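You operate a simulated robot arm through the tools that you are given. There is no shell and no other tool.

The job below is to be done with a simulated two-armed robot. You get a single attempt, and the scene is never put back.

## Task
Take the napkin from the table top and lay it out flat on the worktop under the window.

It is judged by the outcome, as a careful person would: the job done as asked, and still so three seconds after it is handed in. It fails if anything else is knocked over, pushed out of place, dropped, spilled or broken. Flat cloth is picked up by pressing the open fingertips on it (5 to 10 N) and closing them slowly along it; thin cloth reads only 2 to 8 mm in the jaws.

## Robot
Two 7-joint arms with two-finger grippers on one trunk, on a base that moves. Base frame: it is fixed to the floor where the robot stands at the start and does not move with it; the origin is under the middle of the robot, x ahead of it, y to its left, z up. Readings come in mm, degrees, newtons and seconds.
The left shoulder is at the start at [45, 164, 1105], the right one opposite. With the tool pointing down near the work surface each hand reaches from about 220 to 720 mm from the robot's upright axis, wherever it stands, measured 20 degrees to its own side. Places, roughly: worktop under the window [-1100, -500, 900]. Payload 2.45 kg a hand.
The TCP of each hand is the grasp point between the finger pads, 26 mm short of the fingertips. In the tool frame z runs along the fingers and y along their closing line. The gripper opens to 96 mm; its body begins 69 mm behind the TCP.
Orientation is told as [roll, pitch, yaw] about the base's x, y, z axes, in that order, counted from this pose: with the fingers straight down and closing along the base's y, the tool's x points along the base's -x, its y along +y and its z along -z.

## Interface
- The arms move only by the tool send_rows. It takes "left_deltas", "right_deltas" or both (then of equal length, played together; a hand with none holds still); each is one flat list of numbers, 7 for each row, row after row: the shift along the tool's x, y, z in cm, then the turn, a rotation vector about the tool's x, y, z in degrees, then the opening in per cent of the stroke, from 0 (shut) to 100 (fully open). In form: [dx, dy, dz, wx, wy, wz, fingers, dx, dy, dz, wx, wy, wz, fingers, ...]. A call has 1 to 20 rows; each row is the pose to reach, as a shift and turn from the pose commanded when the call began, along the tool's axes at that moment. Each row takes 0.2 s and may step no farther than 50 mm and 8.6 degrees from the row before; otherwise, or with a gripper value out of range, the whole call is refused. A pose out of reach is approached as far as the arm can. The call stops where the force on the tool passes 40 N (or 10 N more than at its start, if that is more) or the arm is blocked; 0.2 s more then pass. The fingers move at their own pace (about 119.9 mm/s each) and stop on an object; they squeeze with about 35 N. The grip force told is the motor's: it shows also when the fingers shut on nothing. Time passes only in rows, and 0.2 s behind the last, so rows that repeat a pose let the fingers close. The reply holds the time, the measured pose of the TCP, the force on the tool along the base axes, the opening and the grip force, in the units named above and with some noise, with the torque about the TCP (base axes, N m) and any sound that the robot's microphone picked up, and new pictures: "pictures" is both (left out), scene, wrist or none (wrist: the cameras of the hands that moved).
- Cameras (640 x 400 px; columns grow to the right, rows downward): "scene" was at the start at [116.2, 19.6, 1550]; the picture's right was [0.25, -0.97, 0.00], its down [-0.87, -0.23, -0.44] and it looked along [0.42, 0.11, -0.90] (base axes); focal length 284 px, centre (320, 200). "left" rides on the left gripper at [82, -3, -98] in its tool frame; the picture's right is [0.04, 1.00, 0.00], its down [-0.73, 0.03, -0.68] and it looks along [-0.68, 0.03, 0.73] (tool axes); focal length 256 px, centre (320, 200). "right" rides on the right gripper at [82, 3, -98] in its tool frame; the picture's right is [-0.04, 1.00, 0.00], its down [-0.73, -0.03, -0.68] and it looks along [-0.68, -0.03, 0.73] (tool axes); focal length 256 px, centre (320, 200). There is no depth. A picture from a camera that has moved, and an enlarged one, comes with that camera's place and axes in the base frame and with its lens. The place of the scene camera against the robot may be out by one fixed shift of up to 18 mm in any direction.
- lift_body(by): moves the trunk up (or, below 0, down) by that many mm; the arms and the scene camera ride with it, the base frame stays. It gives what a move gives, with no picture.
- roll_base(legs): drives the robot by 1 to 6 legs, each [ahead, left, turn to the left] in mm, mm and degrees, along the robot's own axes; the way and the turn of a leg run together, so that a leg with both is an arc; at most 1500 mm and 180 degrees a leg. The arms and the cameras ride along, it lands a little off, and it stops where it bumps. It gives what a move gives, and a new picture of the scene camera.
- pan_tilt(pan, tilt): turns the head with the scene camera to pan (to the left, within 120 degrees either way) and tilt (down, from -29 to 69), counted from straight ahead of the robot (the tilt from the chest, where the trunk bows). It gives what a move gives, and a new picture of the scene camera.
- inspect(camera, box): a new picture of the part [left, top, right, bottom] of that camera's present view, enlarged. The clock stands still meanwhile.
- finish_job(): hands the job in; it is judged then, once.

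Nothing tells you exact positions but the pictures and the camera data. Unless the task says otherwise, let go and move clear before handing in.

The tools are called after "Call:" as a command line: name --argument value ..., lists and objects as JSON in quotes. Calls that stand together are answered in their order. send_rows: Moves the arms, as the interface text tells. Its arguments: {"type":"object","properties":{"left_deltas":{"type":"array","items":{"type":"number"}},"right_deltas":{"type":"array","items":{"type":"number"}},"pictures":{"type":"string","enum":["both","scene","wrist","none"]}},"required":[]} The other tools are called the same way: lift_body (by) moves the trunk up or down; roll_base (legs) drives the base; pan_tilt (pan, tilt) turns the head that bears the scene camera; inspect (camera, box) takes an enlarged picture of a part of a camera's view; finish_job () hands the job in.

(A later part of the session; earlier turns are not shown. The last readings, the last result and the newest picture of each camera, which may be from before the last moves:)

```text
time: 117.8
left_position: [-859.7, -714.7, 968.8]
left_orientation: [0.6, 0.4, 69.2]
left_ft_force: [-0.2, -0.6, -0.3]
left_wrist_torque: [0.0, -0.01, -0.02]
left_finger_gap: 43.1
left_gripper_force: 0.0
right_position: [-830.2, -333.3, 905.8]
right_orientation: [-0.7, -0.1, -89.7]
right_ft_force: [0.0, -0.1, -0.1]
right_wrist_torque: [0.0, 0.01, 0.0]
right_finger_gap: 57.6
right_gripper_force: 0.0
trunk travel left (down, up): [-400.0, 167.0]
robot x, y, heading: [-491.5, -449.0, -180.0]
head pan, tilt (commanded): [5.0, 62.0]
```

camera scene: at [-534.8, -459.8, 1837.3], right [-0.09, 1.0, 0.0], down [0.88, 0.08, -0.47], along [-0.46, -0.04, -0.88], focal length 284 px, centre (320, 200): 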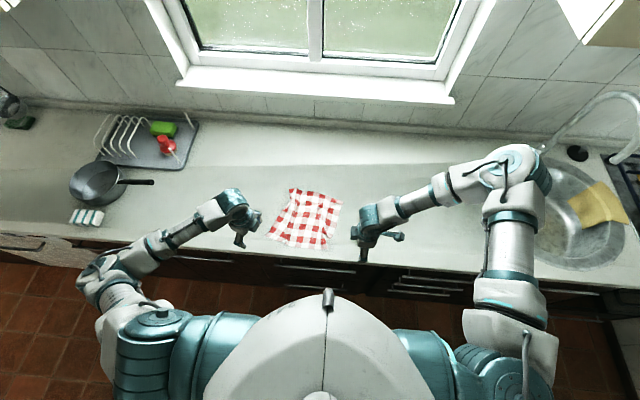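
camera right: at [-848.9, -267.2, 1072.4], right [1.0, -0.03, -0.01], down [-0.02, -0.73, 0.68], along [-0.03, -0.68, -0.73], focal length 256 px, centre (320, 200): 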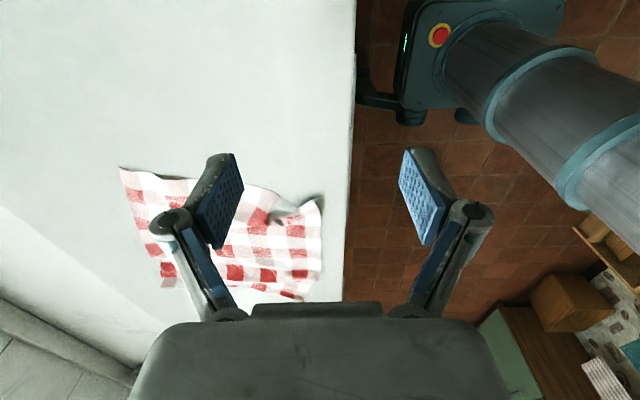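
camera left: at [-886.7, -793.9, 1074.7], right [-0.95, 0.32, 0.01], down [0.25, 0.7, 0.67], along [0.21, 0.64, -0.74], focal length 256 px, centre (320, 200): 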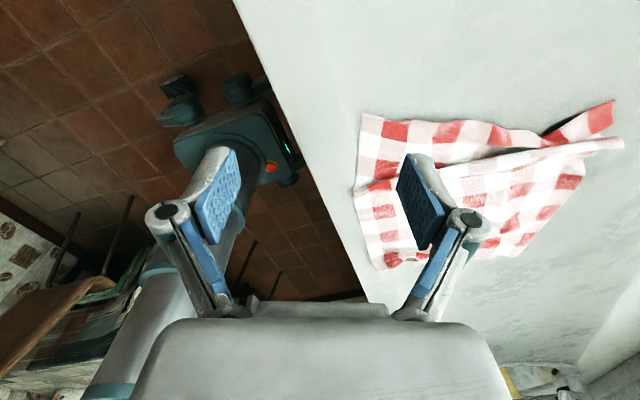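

Call:
send_rows --left_deltas '[-0.1, 3.4, 0, 0, 0, 0, 45, -0.2, 6.8, 0, 0, 0, 0, 45, -0.3, 10.2, 0.5, 0, 0, 0, 45, -0.4, 13.6, 1, 0, 0, 0, 45, -0.5, 17, 2, 0, 0, 0, 45, -0.6, 20.4, 3, 0, 0, 0, 45, -0.7, 23.6, 3.5, 0, 0, 0, 45]' --right_deltas '[-1, -1.5, -2, 0, 0, 0, 60, -3, -3.5, -3, 0, 0, 0, 60, -6, -5.5, -4, 0, 0, 0, 60, -9.5, -7.5, -4, 0, 0, 0, 60, -13, -9.5, -4, 0, 0, 0, 60, -16.5, -11.5, -4, 0, 0, 0, 60, -20, -14, -4, 0, 0, 0, 60]' --pictures "both"

Call:
inspect --camera "left" --box '[160, 40, 480, 260]'

Call:
inspect --camera "right" --box '[160, 40, 480, 260]'

```text
time: 119.4
left_position: [-1077.7, -623.9, 934.8]
left_orientation: [0.6, 0.5, 69.2]
left_ft_force: [-0.5, 0.9, 0.3]
left_wrist_torque: [0.0, 0.0, -0.01]
left_finger_gap: 43.4
left_gripper_force: 0.0
right_position: [-873.2, -427.1, 973.2]
right_orientation: [-5.6, -2.3, -90.2]
right_ft_force: [0.2, -0.6, 0.0]
right_wrist_torque: [0.02, 0.02, 0.01]
right_finger_gap: 57.4
right_gripper_force: 0.1
right hand out of reach, approached as far as the arm can: row 1, 2, 3, 4, 5, 6, 7
trunk travel left (down, up): [-400.0, 167.0]
robot x, y, heading: [-489.2, -446.9, -179.8]
head pan, tilt (commanded): [5.0, 62.0]
camera scene: at [-548.8, -455.0, 1677.6], right [-0.09, 1.0, 0.0], down [0.88, 0.08, -0.47], along [-0.46, -0.04, -0.89], focal length 284 px, centre (320, 200)
camera right: at [-858.4, -342.9, 1068.6], right [0.99, -0.05, -0.1], down [0.04, -0.71, 0.71], along [-0.1, -0.71, -0.7], focal length 256 px, centre (320, 200)
camera left: at [-1102.5, -701.3, 1032.7], right [-0.95, 0.32, 0.01], down [0.24, 0.7, 0.67], along [0.21, 0.64, -0.74], focal length 256 px, centre (320, 200)
```

scene: 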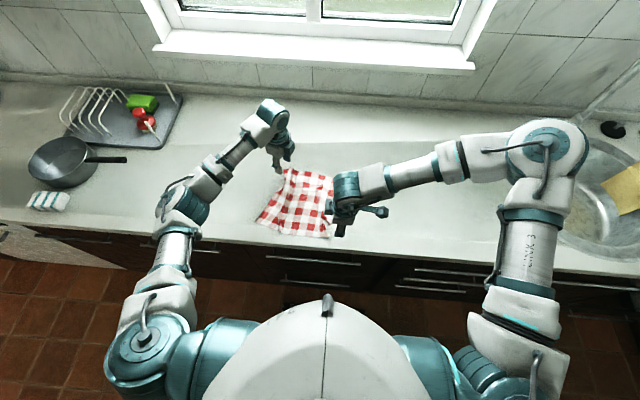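
right: 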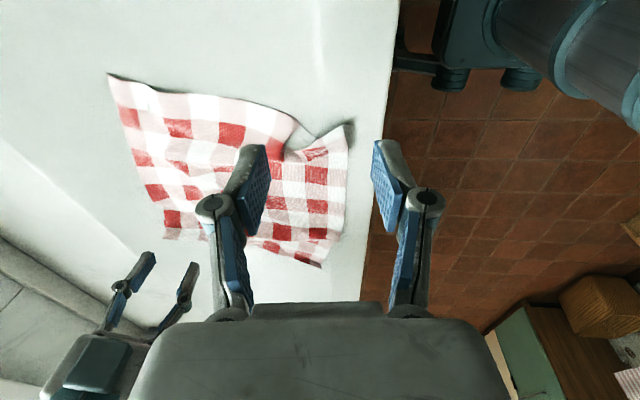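
left: 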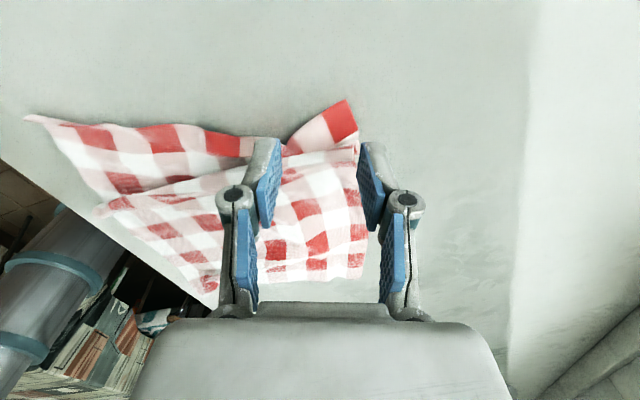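

```text
1.82 times, centred on (320, 150) of left
camera zoom: at [-1102.5, -701.3, 1032.7], right [-0.95, 0.32, 0.01], down [0.24, 0.7, 0.67], along [0.21, 0.64, -0.74], focal length 465 px, centre (320, 291)
```

zoom: 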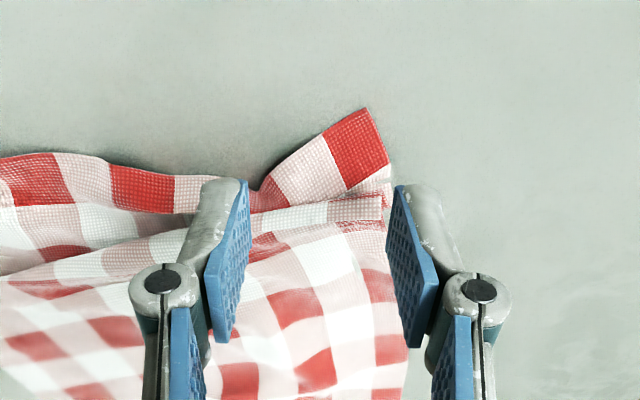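

```text
1.82 times, centred on (320, 150) of right
camera zoom: at [-858.4, -342.9, 1068.6], right [0.99, -0.05, -0.1], down [0.04, -0.71, 0.71], along [-0.1, -0.71, -0.7], focal length 465 px, centre (320, 291)
```

zoom: 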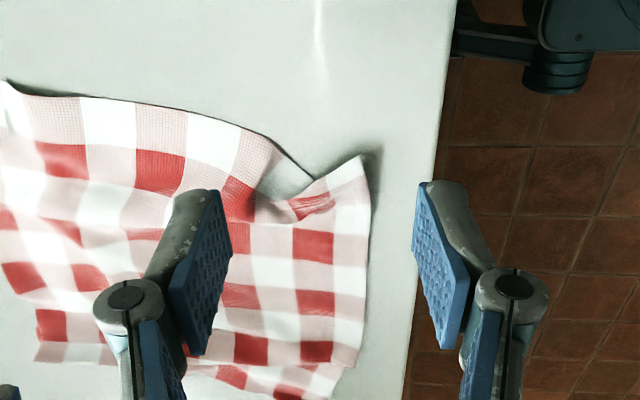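

The far-left corner (red) is in clear view of the left hand. The right arm can't reach inward while crosswise, so I'll turn it back to straight.

Call:
send_rows --right_deltas '[0, 0, -0.5, 0, 0, 8, 60, 0, 0, -0.5, 0, 0, 16, 50, 0, 0, -0.5, 0, 0, 24, 40, 0, 0, -0.5, 0, 0, 32, 30, 0, 0, -0.5, 0, 0, 40, 20, 0, 0, -0.5, 0, 0, 48, 20, 0, 0, -0.5, 0, 0, 56, 20, 0, 0, -0.5, 0, 0, 64, 20, 0, 0, -0.5, 0, 0, 72, 20, 0, 0, -0.5, 0, 0, 80, 20, 0, 0, -0.5, 0, 0, 88, 20, 0, 0, -0.5, 0, 0, 90, 20]' --pictures "none"

```text
time: 122.0
left_position: [-1077.2, -623.7, 934.9]
left_orientation: [0.7, 0.5, 69.1]
left_ft_force: [0.6, -1.0, -0.6]
left_wrist_torque: [-0.03, 0.03, -0.03]
left_finger_gap: 43.2
left_gripper_force: 0.1
right_position: [-871.8, -431.0, 978.0]
right_orientation: [2.3, -5.6, 179.5]
right_ft_force: [0.1, 0.6, -1.2]
right_wrist_torque: [-0.01, -0.01, -0.02]
right_finger_gap: 19.2
right_gripper_force: 0.0
trunk travel left (down, up): [-400.0, 167.0]
robot x, y, heading: [-489.6, -449.1, -179.9]
head pan, tilt (commanded): [5.0, 62.0]
```

Call:
send_rows --right_deltas '[0, 0, 0, 1.2, 2.8, -0.2, 20, 0, 0, 0, 2.3, 5.6, -0.5, 20]' --pictures "none"

```text
time: 122.6
left_position: [-1078.3, -624.0, 934.8]
left_orientation: [0.7, 0.4, 69.1]
left_ft_force: [-0.1, -0.4, -0.6]
left_wrist_torque: [-0.04, 0.0, 0.02]
left_finger_gap: 43.1
left_gripper_force: 0.1
right_position: [-871.4, -431.5, 978.0]
right_orientation: [-0.1, -0.2, -179.9]
right_ft_force: [0.2, 0.2, -0.2]
right_wrist_torque: [-0.01, 0.01, -0.04]
right_finger_gap: 19.2
right_gripper_force: 0.1
trunk travel left (down, up): [-400.0, 167.0]
robot x, y, heading: [-491.2, -445.4, -179.9]
head pan, tilt (commanded): [5.0, 62.0]
```

Call:
send_rows --right_deltas '[-1.8, 2, 0.5, 0, 0, 0, 40, -3.6, 4, 1.5, 0, 0, 0, 60, -5.4, 6, 3, 0, 0, 0, 60, -7.2, 8, 4.5, 0, 0, 0, 60, -9, 10, 6, 0, 0, 0, 60, -10.4, 11.9, 7.3, 0, 0, 0, 60, -10.4, 11.9, 8.2, 0, 0, 0, 60]' --left_deltas '[0, 0, 0, 0, 0, 0, 30, -0.3, 0.3, 0, 0, 0, 0, 15, -0.6, 0.6, 0.5, 0, 0, 0, 0, -0.8, 1.0, 1, 0, 0, 0, 0, -0.8, 1.0, 2, 0, 0, 0, 0, -0.8, 1.0, 3, 0, 0, 0, 0, -0.8, 1.0, 4, 0, 0, 0, 0]' --pictures "both"

Call:
inspect --camera "left" --box '[160, 40, 480, 260]'

```text
time: 124.2
left_position: [-1087.0, -612.5, 895.8]
left_orientation: [0.7, 0.4, 69.0]
left_ft_force: [0.2, -0.3, -0.1]
left_wrist_torque: [-0.03, 0.0, 0.0]
left_finger_gap: 0.0
left_gripper_force: 28.8
right_position: [-973.5, -551.7, 895.4]
right_orientation: [-0.1, -0.1, -179.8]
right_ft_force: [0.4, -0.2, 0.1]
right_wrist_torque: [-0.03, 0.01, -0.03]
right_finger_gap: 57.6
right_gripper_force: 0.1
trunk travel left (down, up): [-400.0, 167.0]
robot x, y, heading: [-494.9, -446.2, -180.0]
head pan, tilt (commanded): [5.0, 62.0]
camera scene: at [-549.7, -456.2, 1677.5], right [-0.09, 1.0, 0.0], down [0.88, 0.08, -0.47], along [-0.46, -0.04, -0.89], focal length 284 px, centre (320, 200)
camera right: at [-892.0, -555.4, 994.5], right [-0.04, -1.0, 0.0], down [-0.73, 0.03, 0.68], along [-0.68, 0.03, -0.73], focal length 256 px, centre (320, 200)
camera left: at [-1110.6, -690.4, 992.8], right [-0.95, 0.32, 0.01], down [0.24, 0.7, 0.67], along [0.21, 0.64, -0.74], focal length 256 px, centre (320, 200)
```

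scene: 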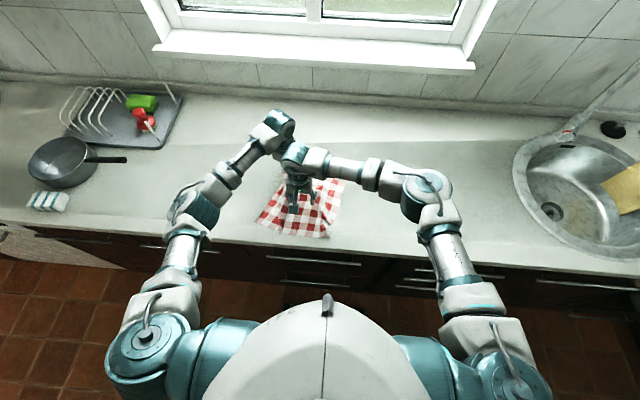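
right: 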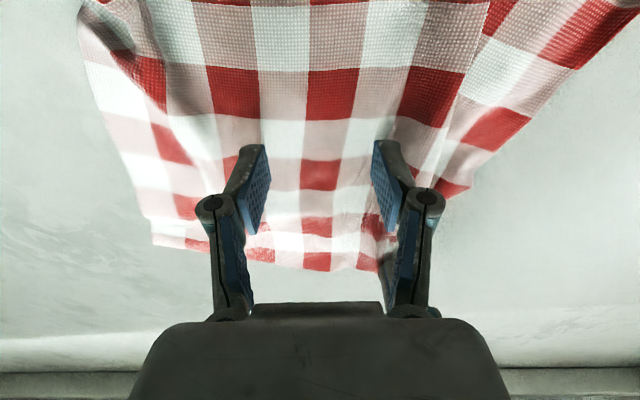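
left: 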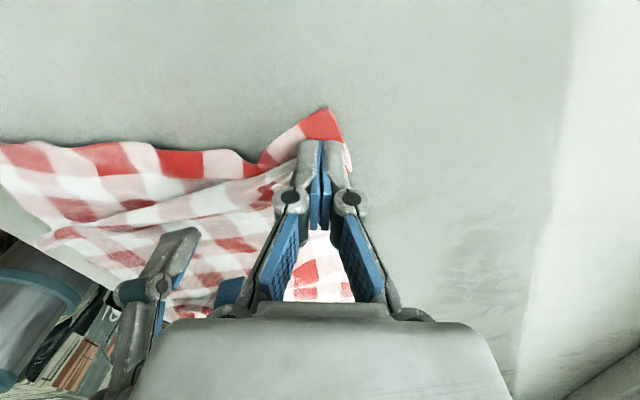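

```text
1.82 times, centred on (320, 150) of left
camera zoom: at [-1110.6, -690.4, 992.8], right [-0.95, 0.32, 0.01], down [0.24, 0.7, 0.67], along [0.21, 0.64, -0.74], focal length 465 px, centre (320, 291)
```

zoom: 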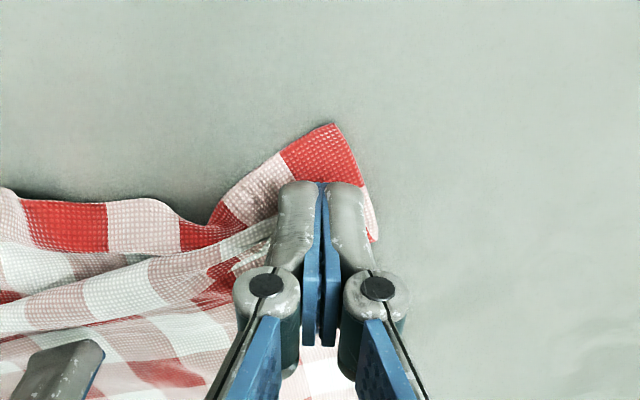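

The left fingertips are over the corner piece, the right ones over the main sheet. Pressing both gently.

Call:
send_rows --left_deltas '[0.5, 0, 0.3, 0, 0, 0, 0, 0.7, 0, 0.6, 0, 0, 0, 0, 0.7, 0, 0.9, 0, 0, 0, 0]' --right_deltas '[0, 0, 0.3, 0, 0, 0, 60, 0, 0, 0.6, 0, 0, 0, 60, 0, 0, 0.9, 0, 0, 0, 60]' --pictures "none"

```text
time: 125.0
left_position: [-1088.1, -619.0, 887.5]
left_orientation: [0.8, 0.5, 69.0]
left_ft_force: [0.1, -0.5, 5.5]
left_wrist_torque: [0.02, 0.01, 0.0]
left_finger_gap: 0.1
left_gripper_force: 28.4
right_position: [-974.4, -550.7, 887.6]
right_orientation: [-0.1, -0.2, -179.8]
right_ft_force: [-0.7, -0.4, 0.0]
right_wrist_torque: [-0.03, 0.0, -0.02]
right_finger_gap: 57.5
right_gripper_force: 0.0
trunk travel left (down, up): [-400.0, 167.0]
robot x, y, heading: [-491.4, -445.2, -179.8]
head pan, tilt (commanded): [5.0, 62.0]
```

Call:
send_rows --left_deltas '[0, 0, 0.05, 0, 0, 0, 0, 0, 0, 0.05, 0, 0, 0, 0]' --right_deltas '[0, 0, 0.15, 0, 0, 0, 60, 0, 0, 0.25, 0, 0, 0, 60]' --pictures "none"

```text
time: 125.6
left_position: [-1088.8, -620.3, 887.3]
left_orientation: [0.8, 0.5, 69.1]
left_ft_force: [-2.6, -1.3, 13.6]
left_wrist_torque: [0.04, 0.02, 0.02]
left_finger_gap: 0.0
left_gripper_force: 28.8
right_position: [-974.0, -552.4, 885.2]
right_orientation: [0.0, -0.1, -179.8]
right_ft_force: [-0.6, -1.8, 0.2]
right_wrist_torque: [0.04, 0.0, 0.03]
right_finger_gap: 57.5
right_gripper_force: 0.0
trunk travel left (down, up): [-400.0, 167.0]
robot x, y, heading: [-491.3, -450.6, -180.0]
head pan, tilt (commanded): [5.0, 62.0]
```

Call:
send_rows --right_deltas '[0, 0, 0.1, 0, 0, 0, 60, 0, 0, 0.18, 0, 0, 0, 60]' --left_deltas '[0, 0, -0.03, 0, 0, 0, 0, 0, 0, -0.03, 0, 0, 0, 0]' --pictures "none"

```text
time: 126.2
left_position: [-1085.7, -618.2, 887.4]
left_orientation: [0.8, 0.6, 69.0]
left_ft_force: [-3.6, -1.4, 17.6]
left_wrist_torque: [0.07, 0.03, -0.01]
left_finger_gap: 0.0
left_gripper_force: 28.8
right_position: [-974.0, -551.6, 884.8]
right_orientation: [-0.1, -0.2, -179.8]
right_ft_force: [-0.6, 0.2, 1.5]
right_wrist_torque: [-0.01, 0.0, 0.01]
right_finger_gap: 57.8
right_gripper_force: 0.4
trunk travel left (down, up): [-400.0, 167.0]
robot x, y, heading: [-494.8, -448.7, -179.8]
head pan, tilt (commanded): [5.0, 62.0]
```

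Call:
send_rows --right_deltas '[0, 0, 0.06, 0, 0, 0, 60, 0, 0, 0.1, 0, 0, 0, 60]' --left_deltas '[0, 0, -0.1, 0, 0, 0, 0, 0, 0, -0.1, 0, 0, 0, 0]' --pictures "none"

```text
time: 126.8
left_position: [-1086.2, -618.8, 887.8]
left_orientation: [0.7, 0.5, 69.1]
left_ft_force: [-0.8, -1.0, 8.9]
left_wrist_torque: [0.08, 0.0, 0.03]
left_finger_gap: 0.2
left_gripper_force: 28.7
right_position: [-974.9, -551.6, 883.2]
right_orientation: [0.0, -0.2, -179.7]
right_ft_force: [-2.3, 0.4, 10.7]
right_wrist_torque: [-0.03, -0.05, -0.02]
right_finger_gap: 59.7
right_gripper_force: 1.0
trunk travel left (down, up): [-400.0, 167.0]
robot x, y, heading: [-493.4, -449.3, -179.9]
head pan, tilt (commanded): [5.0, 62.0]
```

Both press at about 9–11 N. Now I draw the far-left corner outward slowly.

Call:
send_rows --left_deltas '[0.6, 0, 0, 0, 0, 0, 0, 1.2, 0.05, 0, 0, 0, 0, 0, 1.8, 0.1, 0, 0, 0, 0, 0, 2.4, 0.15, 0, 0, 0, 0, 0, 3.0, 0.2, 0, 0, 0, 0, 0]' --pictures "both"

Call:
inspect --camera "left" --box '[100, 40, 480, 280]'

Call:
inspect --camera "right" --box '[60, 0, 640, 300]'

```text
time: 128.0
left_position: [-1100.2, -647.8, 887.2]
left_orientation: [0.8, 0.4, 69.1]
left_ft_force: [1.3, 1.4, 1.7]
left_wrist_torque: [0.06, -0.07, -0.01]
left_finger_gap: 0.3
left_gripper_force: 28.6
right_position: [-973.6, -550.4, 881.9]
right_orientation: [0.0, -0.1, -179.8]
right_ft_force: [-1.6, -0.2, 9.1]
right_wrist_torque: [-0.03, -0.03, -0.01]
right_finger_gap: 60.5
right_gripper_force: 5.9
trunk travel left (down, up): [-400.0, 167.0]
robot x, y, heading: [-492.5, -446.3, -179.8]
head pan, tilt (commanded): [5.0, 62.0]
camera scene: at [-547.5, -455.1, 1677.6], right [-0.09, 1.0, 0.0], down [0.88, 0.08, -0.47], along [-0.46, -0.04, -0.88], focal length 284 px, centre (320, 200)
camera left: at [-1125.3, -724.5, 985.5], right [-0.95, 0.32, 0.01], down [0.24, 0.7, 0.67], along [0.21, 0.64, -0.74], focal length 256 px, centre (320, 200)
```

scene: 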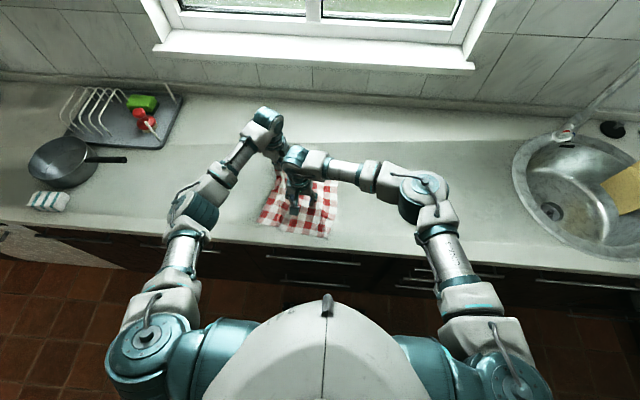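
left: 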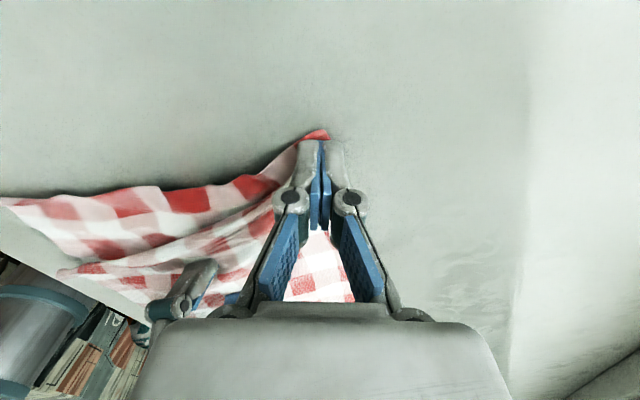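

```text
1.67 times, centred on (290, 160) of left
camera zoom: at [-1125.3, -724.5, 985.5], right [-0.95, 0.32, 0.01], down [0.24, 0.7, 0.67], along [0.21, 0.64, -0.74], focal length 427 px, centre (370, 267)
```

zoom: 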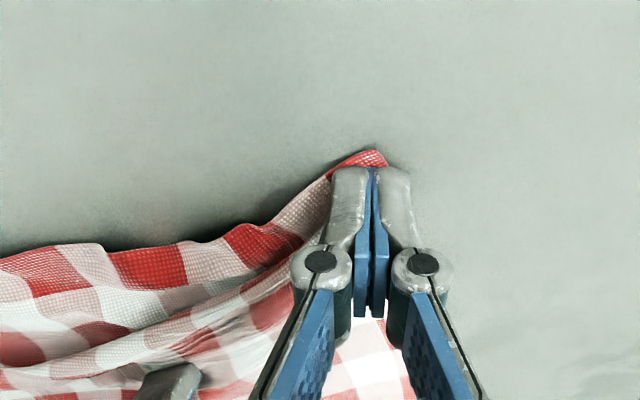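

```text
1.10 times, centred on (350, 150) of right
camera zoom: at [-892.9, -555.0, 980.9], right [-0.04, -1.0, 0.0], down [-0.73, 0.03, 0.68], along [-0.68, 0.03, -0.73], focal length 282 px, centre (287, 255)
```

zoom: 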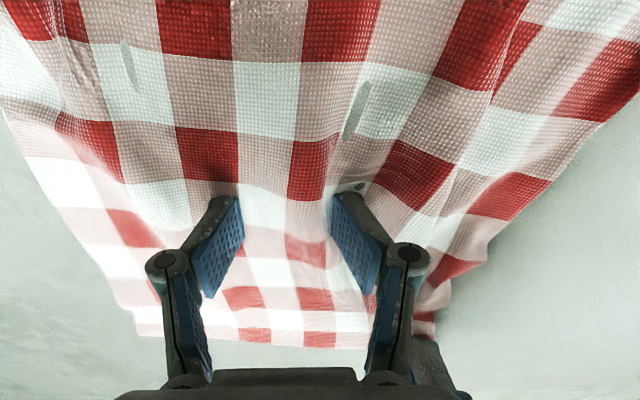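

Call:
inspect --camera "scene" --box '[220, 140, 380, 260]'

```text
3.33 times, centred on (300, 200) of scene
camera zoom: at [-547.5, -455.1, 1677.6], right [-0.09, 1.0, 0.0], down [0.88, 0.08, -0.47], along [-0.46, -0.04, -0.88], focal length 946 px, centre (387, 200)
```

zoom: 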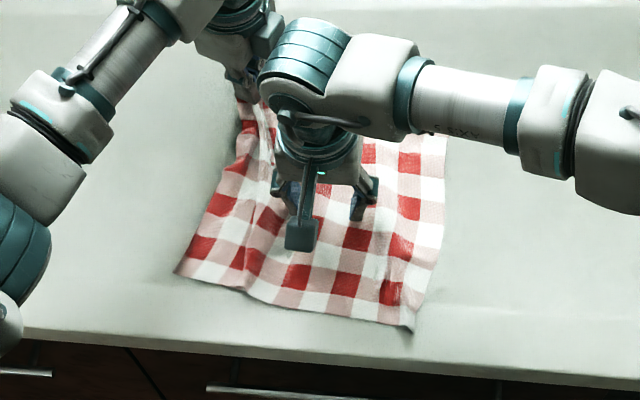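

The corner has been drawn out about 30 mm and the pleat is shrinking. Holding it there, I'll draw the main sheet to the right with the right hand.

Call:
send_rows --left_deltas '[0, 0, 0.1, 0, 0, 0, 0, 0, 0, 0.1, 0, 0, 0, 0, 0, 0, 0.1, 0, 0, 0, 0, 0, 0, 0.1, 0, 0, 0, 0, 0, 0, 0.1, 0, 0, 0, 0]' --right_deltas '[0, 0, 0, 0, 0, 0, 60, 0, -0.5, 0, 0, 0, 0, 60, 0, -1.0, 0, 0, 0, 0, 60, 0, -1.5, 0, 0, 0, 0, 60, 0, -2.0, 0, 0, 0, 0, 60]' --pictures "none"

Call:
inspect --camera "scene" --box '[220, 140, 380, 260]'

Call:
inspect --camera "left" --box '[0, 40, 480, 340]'

```text
time: 129.2
left_position: [-1100.4, -646.3, 886.6]
left_orientation: [0.8, 0.5, 69.1]
left_ft_force: [2.0, 0.0, 8.8]
left_wrist_torque: [0.11, -0.07, 0.04]
left_finger_gap: 0.0
left_gripper_force: 28.9
right_position: [-975.0, -530.1, 883.0]
right_orientation: [-0.1, -0.2, -179.7]
right_ft_force: [-2.2, -3.5, 10.3]
right_wrist_torque: [-0.34, 0.03, -0.01]
right_finger_gap: 59.0
right_gripper_force: 6.2
trunk travel left (down, up): [-400.0, 167.0]
robot x, y, heading: [-493.5, -445.4, -179.9]
head pan, tilt (commanded): [5.0, 62.0]
```

```text
3.33 times, centred on (300, 200) of scene
camera zoom: at [-546.1, -454.4, 1677.8], right [-0.09, 1.0, 0.0], down [0.88, 0.08, -0.47], along [-0.47, -0.04, -0.88], focal length 946 px, centre (387, 200)
```

zoom: 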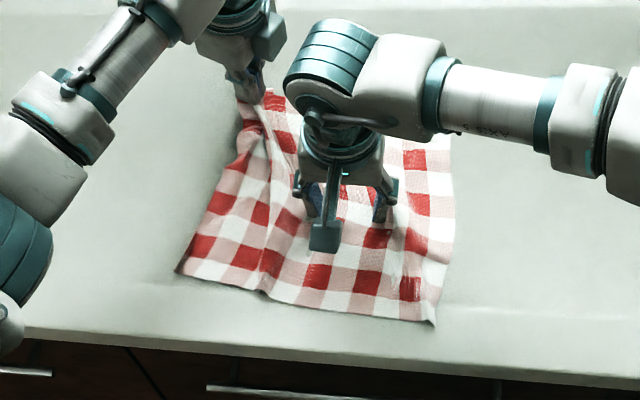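

```text
1.33 times, centred on (240, 190) of left
camera zoom: at [-1124.4, -723.6, 985.1], right [-0.95, 0.32, 0.01], down [0.24, 0.7, 0.67], along [0.21, 0.64, -0.74], focal length 341 px, centre (427, 213)
```

zoom: 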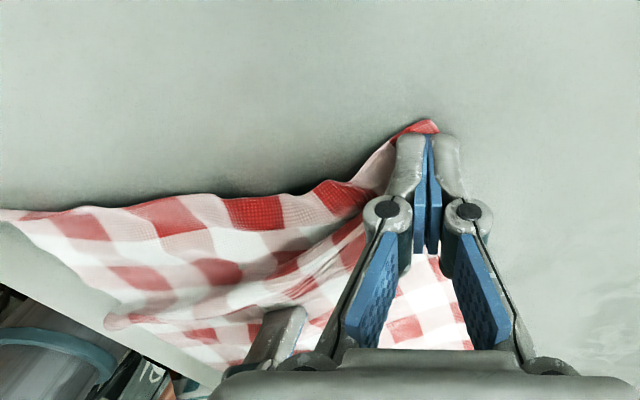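

That works very well: the pleat is nearly gone. A bit further to the right.

Call:
send_rows --right_deltas '[0, -0.5, 0, 0, 0, 0, 60, 0, -1.0, 0, 0, 0, 0, 60, 0, -1.5, 0, 0, 0, 0, 60, 0, -2.0, 0, 0, 0, 0, 60]' --pictures "none"

Call:
inspect --camera "scene" --box '[220, 140, 380, 260]'

Call:
inspect --camera "left" --box '[0, 40, 480, 340]'

```text
time: 130.2
left_position: [-1099.0, -646.6, 886.6]
left_orientation: [0.6, 0.5, 69.0]
left_ft_force: [3.4, 1.7, 8.2]
left_wrist_torque: [0.15, -0.13, -0.01]
left_finger_gap: 0.0
left_gripper_force: 28.1
right_position: [-975.6, -509.6, 883.1]
right_orientation: [0.0, -0.2, -180.0]
right_ft_force: [-4.6, -4.0, 17.5]
right_wrist_torque: [-0.52, 0.04, -0.13]
right_finger_gap: 60.3
right_gripper_force: 8.5
trunk travel left (down, up): [-400.0, 167.0]
robot x, y, heading: [-494.1, -449.4, -179.9]
head pan, tilt (commanded): [5.0, 62.0]
```

```text
3.33 times, centred on (300, 200) of scene
camera zoom: at [-544.9, -454.0, 1677.9], right [-0.09, 1.0, 0.0], down [0.88, 0.08, -0.47], along [-0.47, -0.04, -0.88], focal length 946 px, centre (387, 200)
```

zoom: 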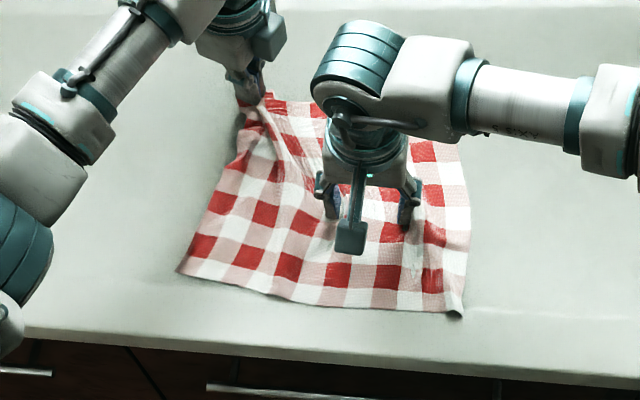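

```text
1.33 times, centred on (240, 190) of left
camera zoom: at [-1124.0, -723.5, 985.1], right [-0.95, 0.32, 0.01], down [0.24, 0.7, 0.67], along [0.21, 0.64, -0.74], focal length 341 px, centre (427, 213)
```

zoom: 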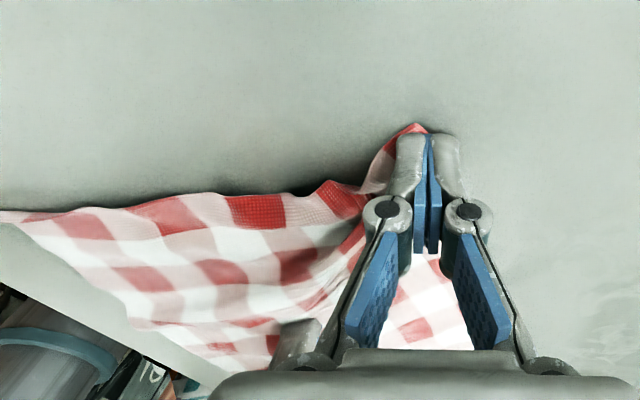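

The sheet is almost fully spread. I'll lift both hands straight up and take a clear look.

Call:
send_rows --left_deltas '[0, 0, -0.3, 0, 0, 0, 0, 0, 0, -1, 0, 0, 0, 0, 0, 0, -3, 0, 0, 0, 0, 2, 0, -5, 0, 0, 0, 0, 5, -1, -7, 0, 0, 0, 0, 8, -3, -7, 0, 0, 0, 0, 10, -6, -7, 0, 0, 0, 0]' --right_deltas '[0, 0, -0.3, 0, 0, 0, 60, 0, 0, -1, 0, 0, 0, 60, 0, 0, -3, 0, 0, 0, 60, 0, -2, -5, 0, 0, 0, 50, 1, -5, -7, 0, 0, 0, 40, 2, -9, -7, 0, 0, 0, 20, 3, -13, -7, 0, 0, 0, 0]' --pictures "both"

Call:
inspect --camera "scene" --box '[220, 140, 380, 260]'

Call:
inspect --camera "left" --box '[0, 20, 400, 320]'

Call:
inspect --camera "right" --box '[300, 20, 640, 300]'

```text
time: 131.8
left_position: [-1079.2, -760.4, 958.7]
left_orientation: [0.6, 0.5, 69.1]
left_ft_force: [0.2, -0.7, -0.7]
left_wrist_torque: [0.03, -0.03, 0.01]
left_finger_gap: 0.0
left_gripper_force: 28.3
right_position: [-946.9, -379.3, 953.4]
right_orientation: [0.1, -0.1, -179.7]
right_ft_force: [-0.6, 0.3, -0.4]
right_wrist_torque: [-0.05, 0.02, 0.02]
right_finger_gap: 0.0
right_gripper_force: 28.1
trunk travel left (down, up): [-400.0, 167.0]
robot x, y, heading: [-491.8, -447.5, -179.5]
head pan, tilt (commanded): [5.0, 62.0]
camera scene: at [-547.2, -453.5, 1677.7], right [-0.09, 1.0, 0.0], down [0.88, 0.08, -0.47], along [-0.46, -0.04, -0.88], focal length 284 px, centre (320, 200)
camera right: at [-865.4, -382.8, 1052.3], right [-0.04, -1.0, 0.0], down [-0.73, 0.03, 0.68], along [-0.68, 0.02, -0.73], focal length 256 px, centre (320, 200)
camera left: at [-1103.6, -837.9, 1056.3], right [-0.95, 0.32, 0.01], down [0.25, 0.7, 0.67], along [0.21, 0.64, -0.74], focal length 256 px, centre (320, 200)
```

scene: 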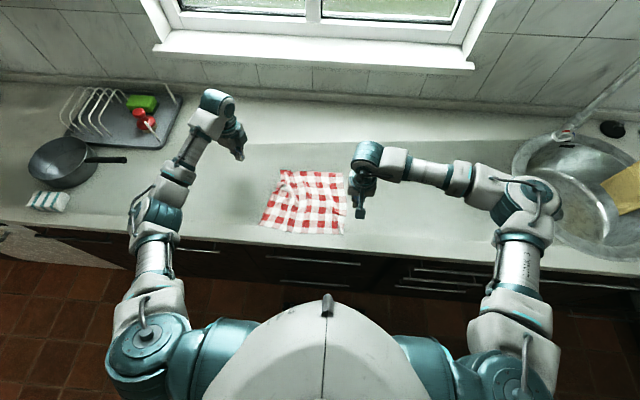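
right: 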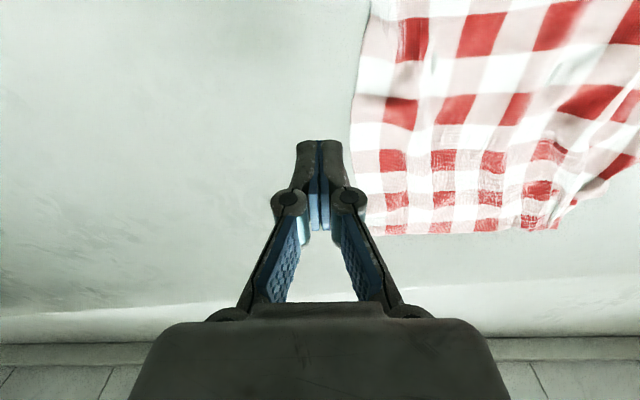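
left: 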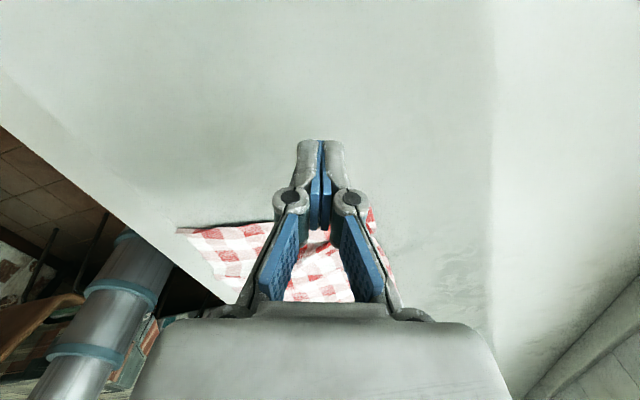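

```text
3.33 times, centred on (300, 200) of scene
camera zoom: at [-547.2, -453.5, 1677.7], right [-0.09, 1.0, 0.0], down [0.88, 0.08, -0.47], along [-0.46, -0.04, -0.88], focal length 946 px, centre (387, 200)
```

zoom: 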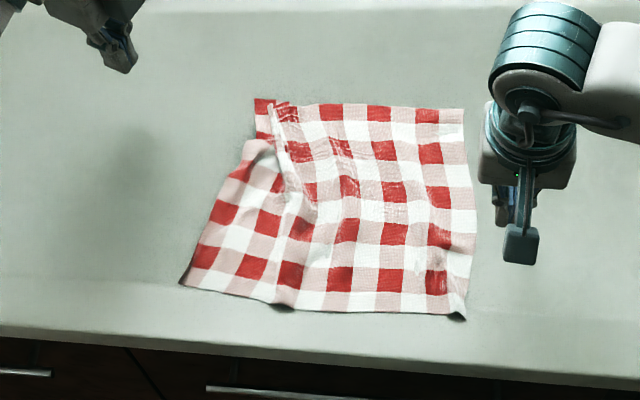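

```text
1.33 times, centred on (200, 170) of left
camera zoom: at [-1103.6, -837.9, 1056.3], right [-0.95, 0.32, 0.01], down [0.25, 0.7, 0.67], along [0.21, 0.64, -0.74], focal length 341 px, centre (480, 240)
```

zoom: 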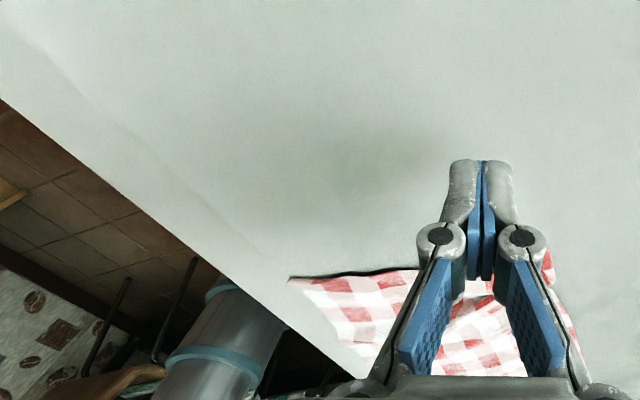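

```text
1.43 times, centred on (470, 160) of right
camera zoom: at [-865.4, -382.8, 1052.3], right [-0.04, -1.0, 0.0], down [-0.73, 0.03, 0.68], along [-0.68, 0.02, -0.73], focal length 366 px, centre (106, 257)
```

zoom: 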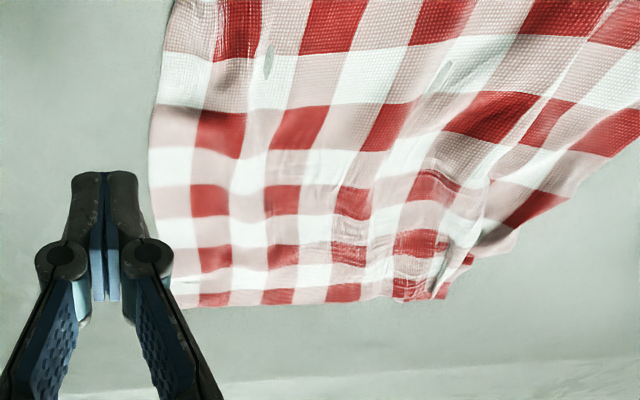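

Very close: the near, right and far edges lie flat. Only a pleat at the far-left still hides about three squares, so that corner needs another ~70 mm to the left. I'll bring the left hand back over it for a close view.

Call:
send_rows --left_deltas '[-1.7, 0.8, 0.5, 0, 0, 0, 0, -3.4, 1.6, 1, 0, 0, 0, 0, -5, 2.4, 1.5, 0, 0, 0, 0, -6, 2.8, 2, 0, 0, 0, 0]' --pictures "none"

Call:
inspect --camera "left" --box '[160, 80, 480, 300]'

Call:
inspect --camera "scene" --box '[260, 160, 360, 240]'

```text
time: 132.8
left_position: [-1085.6, -695.7, 938.7]
left_orientation: [0.7, 0.5, 69.1]
left_ft_force: [0.3, 0.2, 0.3]
left_wrist_torque: [0.0, 0.0, -0.01]
left_finger_gap: 0.0
left_gripper_force: 28.7
right_position: [-948.4, -379.7, 952.9]
right_orientation: [-0.1, -0.1, -179.8]
right_ft_force: [0.9, 0.0, 0.1]
right_wrist_torque: [-0.01, 0.04, 0.02]
right_finger_gap: 0.0
right_gripper_force: 28.8
trunk travel left (down, up): [-400.0, 167.0]
robot x, y, heading: [-492.4, -449.4, -179.9]
head pan, tilt (commanded): [5.0, 62.0]
```

```text
1.82 times, centred on (320, 190) of left
camera zoom: at [-1109.9, -771.6, 1035.6], right [-0.95, 0.32, 0.01], down [0.24, 0.7, 0.67], along [0.21, 0.64, -0.74], focal length 465 px, centre (320, 218)
```

zoom: 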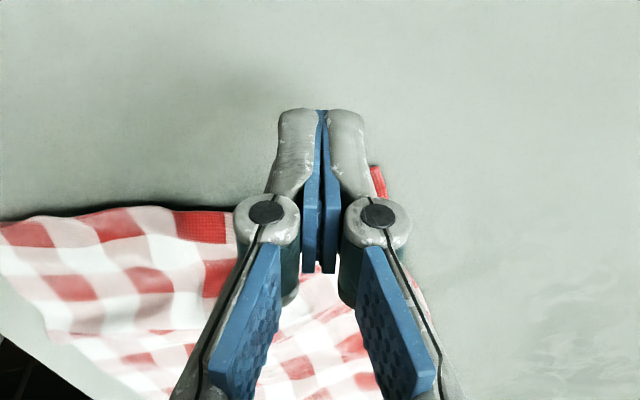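

```text
5.00 times, centred on (310, 200) of scene
camera zoom: at [-549.4, -453.0, 1677.6], right [-0.09, 1.0, 0.0], down [0.88, 0.08, -0.47], along [-0.46, -0.04, -0.89], focal length 1419 px, centre (370, 200)
```

zoom: 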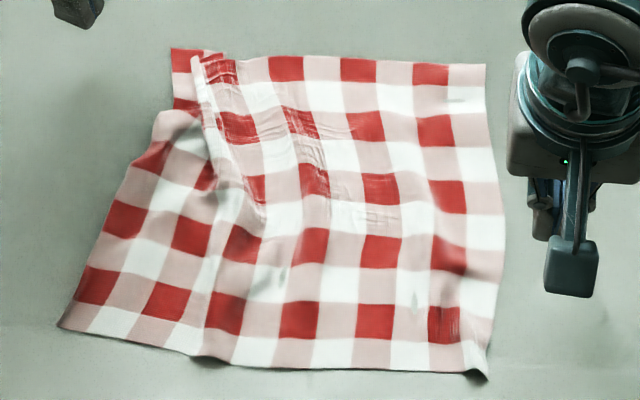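

Call:
send_rows --left_deltas '[-1.5, 0.2, 0.5, 0, 0, 0, 0, -3, 0.4, 1.5, 0, 0, 0, 0, -4.5, 0.7, 2.5, 0, 0, 0, 0, -5.8, 1, 3.5, 0, 0, 0, 0, -5.8, 1, 4.2, 0, 0, 0, 0]' --right_deltas '[-1, 3, 0.5, 0, 0, 0, 40, -2, 6.5, 1.5, 0, 0, 0, 60, -3, 10, 3, 0, 0, 0, 60, -4.2, 13, 4.5, 0, 0, 0, 60, -5.2, 15, 6, 0, 0, 0, 60]' --pictures "none"

Call:
inspect --camera "left" --box '[160, 60, 480, 280]'

```text
time: 134.0
left_position: [-1074.8, -638.9, 894.9]
left_orientation: [0.8, 0.3, 69.2]
left_ft_force: [-0.1, 0.1, 0.4]
left_wrist_torque: [-0.04, 0.01, -0.03]
left_finger_gap: 0.0
left_gripper_force: 28.4
right_position: [-996.6, -532.6, 891.4]
right_orientation: [-0.3, -0.1, -179.8]
right_ft_force: [1.0, -1.3, 0.4]
right_wrist_torque: [0.04, -0.02, 0.0]
right_finger_gap: 57.5
right_gripper_force: 0.0
trunk travel left (down, up): [-400.0, 167.0]
robot x, y, heading: [-491.9, -443.6, -179.8]
head pan, tilt (commanded): [5.0, 62.0]
```

```text
1.82 times, centred on (320, 170) of left
camera zoom: at [-1099.0, -715.7, 991.7], right [-0.95, 0.32, 0.01], down [0.24, 0.7, 0.67], along [0.21, 0.64, -0.74], focal length 465 px, centre (320, 254)
```

zoom: 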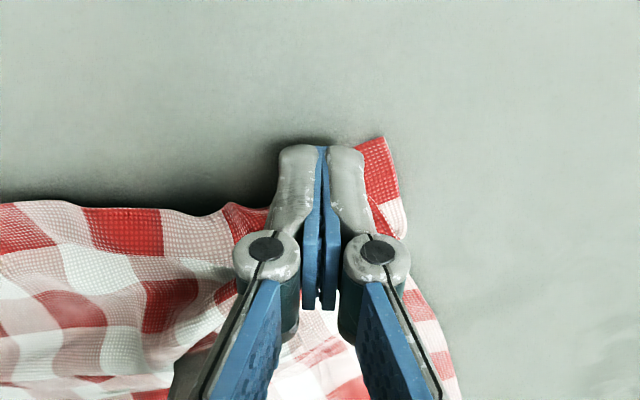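

Call:
send_rows --left_deltas '[-0.3, 0.6, 0, 0, 0, 0, 0, -0.5, 1.2, 0.2, 0, 0, 0, 0, -0.5, 1.2, 0.5, 0, 0, 0, 0, -0.5, 1.2, 0.75, 0, 0, 0, 0]' --right_deltas '[0, 0, 0.2, 0, 0, 0, 60, 0, 0, 0.4, 0, 0, 0, 60, 0, 0, 0.6, 0, 0, 0, 60, 0, 0, 0.75, 0, 0, 0, 60]' --pictures "none"

Call:
inspect --camera "left" --box '[160, 60, 480, 280]'

```text
time: 135.0
left_position: [-1082.4, -629.2, 888.2]
left_orientation: [0.7, 0.4, 69.1]
left_ft_force: [0.5, -0.3, 2.8]
left_wrist_torque: [0.05, -0.04, 0.02]
left_finger_gap: 0.2
left_gripper_force: 28.9
right_position: [-997.4, -531.5, 883.9]
right_orientation: [-0.1, -0.1, -179.8]
right_ft_force: [0.4, 1.0, -0.1]
right_wrist_torque: [0.0, -0.02, 0.03]
right_finger_gap: 57.3
right_gripper_force: 0.0
trunk travel left (down, up): [-400.0, 167.0]
robot x, y, heading: [-493.4, -452.3, -179.7]
head pan, tilt (commanded): [5.0, 62.0]
```

```text
1.82 times, centred on (320, 170) of left
camera zoom: at [-1108.0, -705.5, 985.7], right [-0.95, 0.32, 0.01], down [0.24, 0.7, 0.67], along [0.21, 0.64, -0.74], focal length 465 px, centre (320, 254)
```

zoom: 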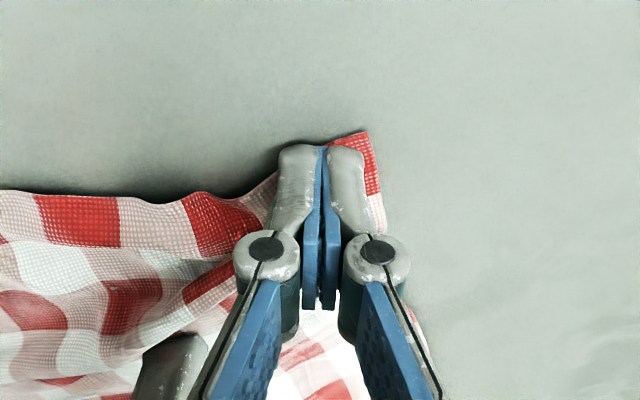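

Call:
send_rows --left_deltas '[0, 0, 0.05, 0, 0, 0, 0, 0, 0, 0.07, 0, 0, 0, 0, 0, 0, 0.07, 0, 0, 0, 0]' --right_deltas '[0, 0, 0.1, 0, 0, 0, 60, 0, 0, 0.2, 0, 0, 0, 60, 0, 0, 0.25, 0, 0, 0, 60]' --pictures "none"

```text
time: 135.8
left_position: [-1083.0, -628.6, 887.4]
left_orientation: [0.8, 0.6, 69.1]
left_ft_force: [0.3, -1.5, 8.3]
left_wrist_torque: [0.1, -0.03, -0.04]
left_finger_gap: 0.0
left_gripper_force: 28.2
right_position: [-996.4, -531.5, 884.8]
right_orientation: [0.0, -0.2, -179.7]
right_ft_force: [0.4, 0.1, 15.0]
right_wrist_torque: [0.03, -0.02, -0.03]
right_finger_gap: 58.2
right_gripper_force: 6.6
trunk travel left (down, up): [-400.0, 167.0]
robot x, y, heading: [-492.3, -451.8, -179.8]
head pan, tilt (commanded): [5.0, 62.0]
```

Call:
send_rows --left_deltas '[0.5, 0, 0.03, 0, 0, 0, 0, 1.0, 0, 0.05, 0, 0, 0, 0, 1.5, 0, 0.05, 0, 0, 0, 0, 2.0, 0, 0.06, 0, 0, 0, 0, 2.5, 0, 0.06, 0, 0, 0, 0, 3.0, 0, 0.07, 0, 0, 0, 0]' --pictures "none"

Call:
inspect --camera "left" --box '[100, 60, 480, 280]'

Call:
inspect --camera "scene" --box '[250, 160, 350, 240]'

```text
time: 137.2
left_position: [-1091.2, -655.1, 885.9]
left_orientation: [0.7, 0.5, 69.0]
left_ft_force: [5.0, 7.1, 16.1]
left_wrist_torque: [0.38, -0.09, -0.08]
left_finger_gap: 0.0
left_gripper_force: 28.1
right_position: [-995.6, -530.4, 884.0]
right_orientation: [0.1, -0.3, -179.8]
right_ft_force: [-4.5, -3.1, 10.5]
right_wrist_torque: [-0.27, 0.11, -0.12]
right_finger_gap: 58.7
right_gripper_force: 1.4
trunk travel left (down, up): [-400.0, 167.0]
robot x, y, heading: [-491.1, -450.7, -180.0]
head pan, tilt (commanded): [5.0, 62.0]
```

```text
1.68 times, centred on (290, 170) of left
camera zoom: at [-1116.3, -732.2, 984.4], right [-0.95, 0.32, 0.01], down [0.25, 0.7, 0.67], along [0.21, 0.64, -0.74], focal length 431 px, centre (370, 250)
```

zoom: 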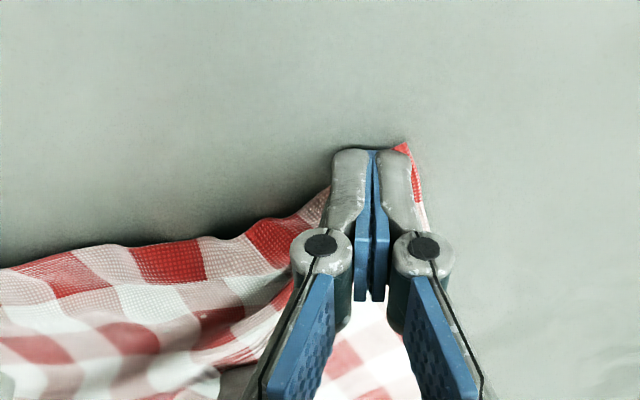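

```text
5.00 times, centred on (300, 200) of scene
camera zoom: at [-543.5, -452.0, 1678.0], right [-0.09, 1.0, 0.0], down [0.88, 0.08, -0.47], along [-0.47, -0.04, -0.88], focal length 1419 px, centre (420, 200)
```

zoom: 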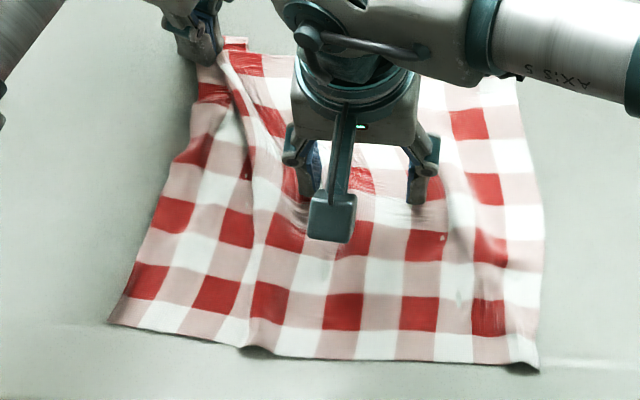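

Call:
send_rows --left_deltas '[0, 0, -0.3, 0, 0, 0, 0, 0, 0, -1, 0, 0, 0, 0, 0, 0, -3, 0, 0, 0, 0, 2, 0, -5, 0, 0, 0, 0, 5, 0, -6, 0, 0, 0, 0, 8, 0, -6, 0, 0, 0, 0]' --right_deltas '[0, 0, -0.3, 0, 0, 0, 60, 0, 0, -1, 0, 0, 0, 60, 0, 0, -3, 0, 0, 0, 60, 0, -2, -5, 0, 0, 0, 50, 1, -6, -6, 0, 0, 0, 40, 2, -10, -6, 0, 0, 0, 20]' --pictures "none"

Call:
inspect --camera "scene" --box '[250, 160, 350, 240]'

Call:
inspect --camera "left" --box '[0, 100, 480, 340]'

Call:
inspect --camera "right" --box '[300, 60, 640, 300]'

```text
time: 138.6
left_position: [-1123.6, -729.6, 948.8]
left_orientation: [0.8, 0.5, 69.2]
left_ft_force: [-0.7, 0.1, -0.6]
left_wrist_torque: [-0.01, 0.0, -0.02]
left_finger_gap: 0.2
left_gripper_force: 28.4
right_position: [-974.5, -429.2, 942.1]
right_orientation: [-0.1, -0.2, -179.8]
right_ft_force: [0.2, 1.0, -0.3]
right_wrist_torque: [0.0, 0.0, 0.02]
right_finger_gap: 19.1
right_gripper_force: 0.1
trunk travel left (down, up): [-400.0, 167.0]
robot x, y, heading: [-492.4, -444.5, -179.9]
head pan, tilt (commanded): [5.0, 62.0]
```

```text
5.00 times, centred on (300, 200) of scene
camera zoom: at [-548.9, -451.7, 1677.6], right [-0.09, 1.0, 0.0], down [0.88, 0.08, -0.47], along [-0.46, -0.04, -0.89], focal length 1419 px, centre (420, 200)
```

zoom: 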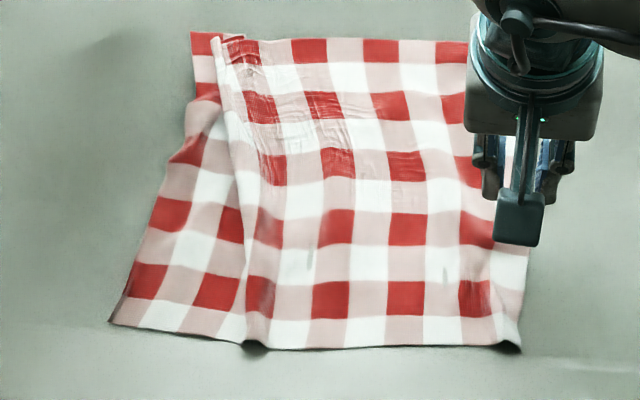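

```text
1.33 times, centred on (240, 220) of left
camera zoom: at [-1148.2, -806.3, 1046.1], right [-0.95, 0.32, 0.01], down [0.24, 0.7, 0.67], along [0.21, 0.64, -0.74], focal length 341 px, centre (427, 173)
```

zoom: 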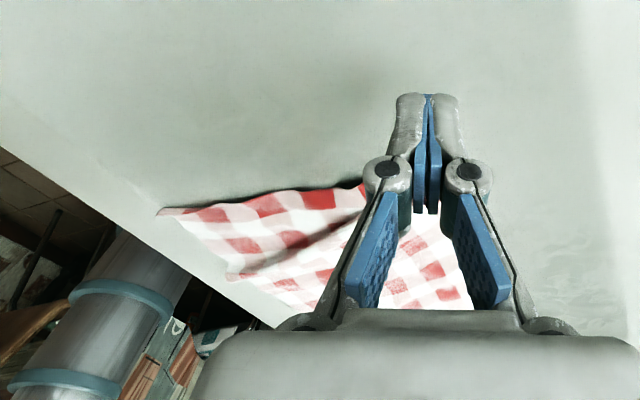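

```text
1.67 times, centred on (470, 180) of right
camera zoom: at [-894.3, -432.9, 1041.6], right [-0.04, -1.0, 0.0], down [-0.73, 0.03, 0.68], along [-0.68, 0.02, -0.73], focal length 427 px, centre (70, 233)
```

zoom: 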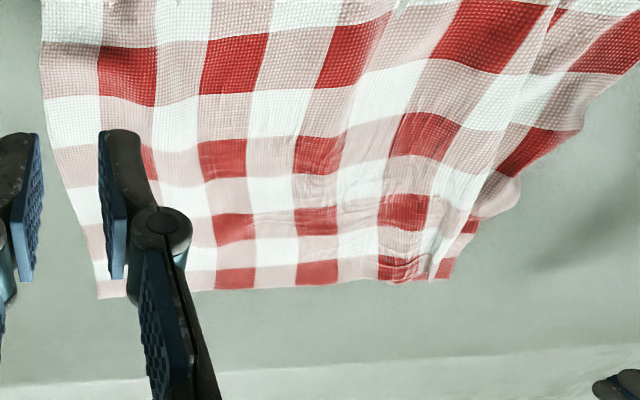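

A pleat remains at the far-left because the corner panel is caught under the main sheet. The sure way is to pinch that corner, lift it a little so the pleat opens in the air, and set it down further left. I'll line up the left gripper with that corner.

Call:
send_rows --left_deltas '[-1.7, -0.4, 0, 0, 0, -6.4, 10, -3.4, -0.8, 0, 0, 0, -12.8, 20, -5.1, -1.2, 0.3, 0, 0, -19.2, 35, -6.8, -1.6, 0.6, 0, 0, -25.6, 35, -8.5, -1.9, 1, 0, 0, -32, 35, -8.5, -1.9, 1, 0, 0, -32, 35]' --pictures "none"

Call:
inspect --camera "left" --box '[160, 60, 480, 280]'

```text
time: 140.0
left_position: [-1073.8, -658.3, 935.6]
left_orientation: [0.8, 0.1, 101.2]
left_ft_force: [0.2, -0.1, 0.8]
left_wrist_torque: [0.05, -0.01, 0.02]
left_finger_gap: 33.7
left_gripper_force: 0.0
right_position: [-978.3, -432.8, 942.2]
right_orientation: [-0.1, -0.1, -179.8]
right_ft_force: [-0.9, -0.4, -0.1]
right_wrist_torque: [0.0, -0.03, -0.01]
right_finger_gap: 19.2
right_gripper_force: 0.1
trunk travel left (down, up): [-400.0, 167.0]
robot x, y, heading: [-491.5, -447.6, -179.7]
head pan, tilt (commanded): [5.0, 62.0]
```

```text
1.82 times, centred on (320, 170) of left
camera zoom: at [-1053.9, -737.5, 1032.5], right [-0.97, -0.23, 0.01], down [-0.16, 0.72, 0.68], along [-0.17, 0.66, -0.73], focal length 465 px, centre (320, 254)
```

zoom: 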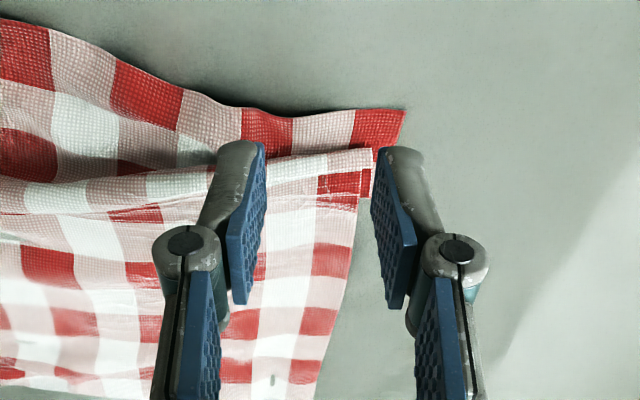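

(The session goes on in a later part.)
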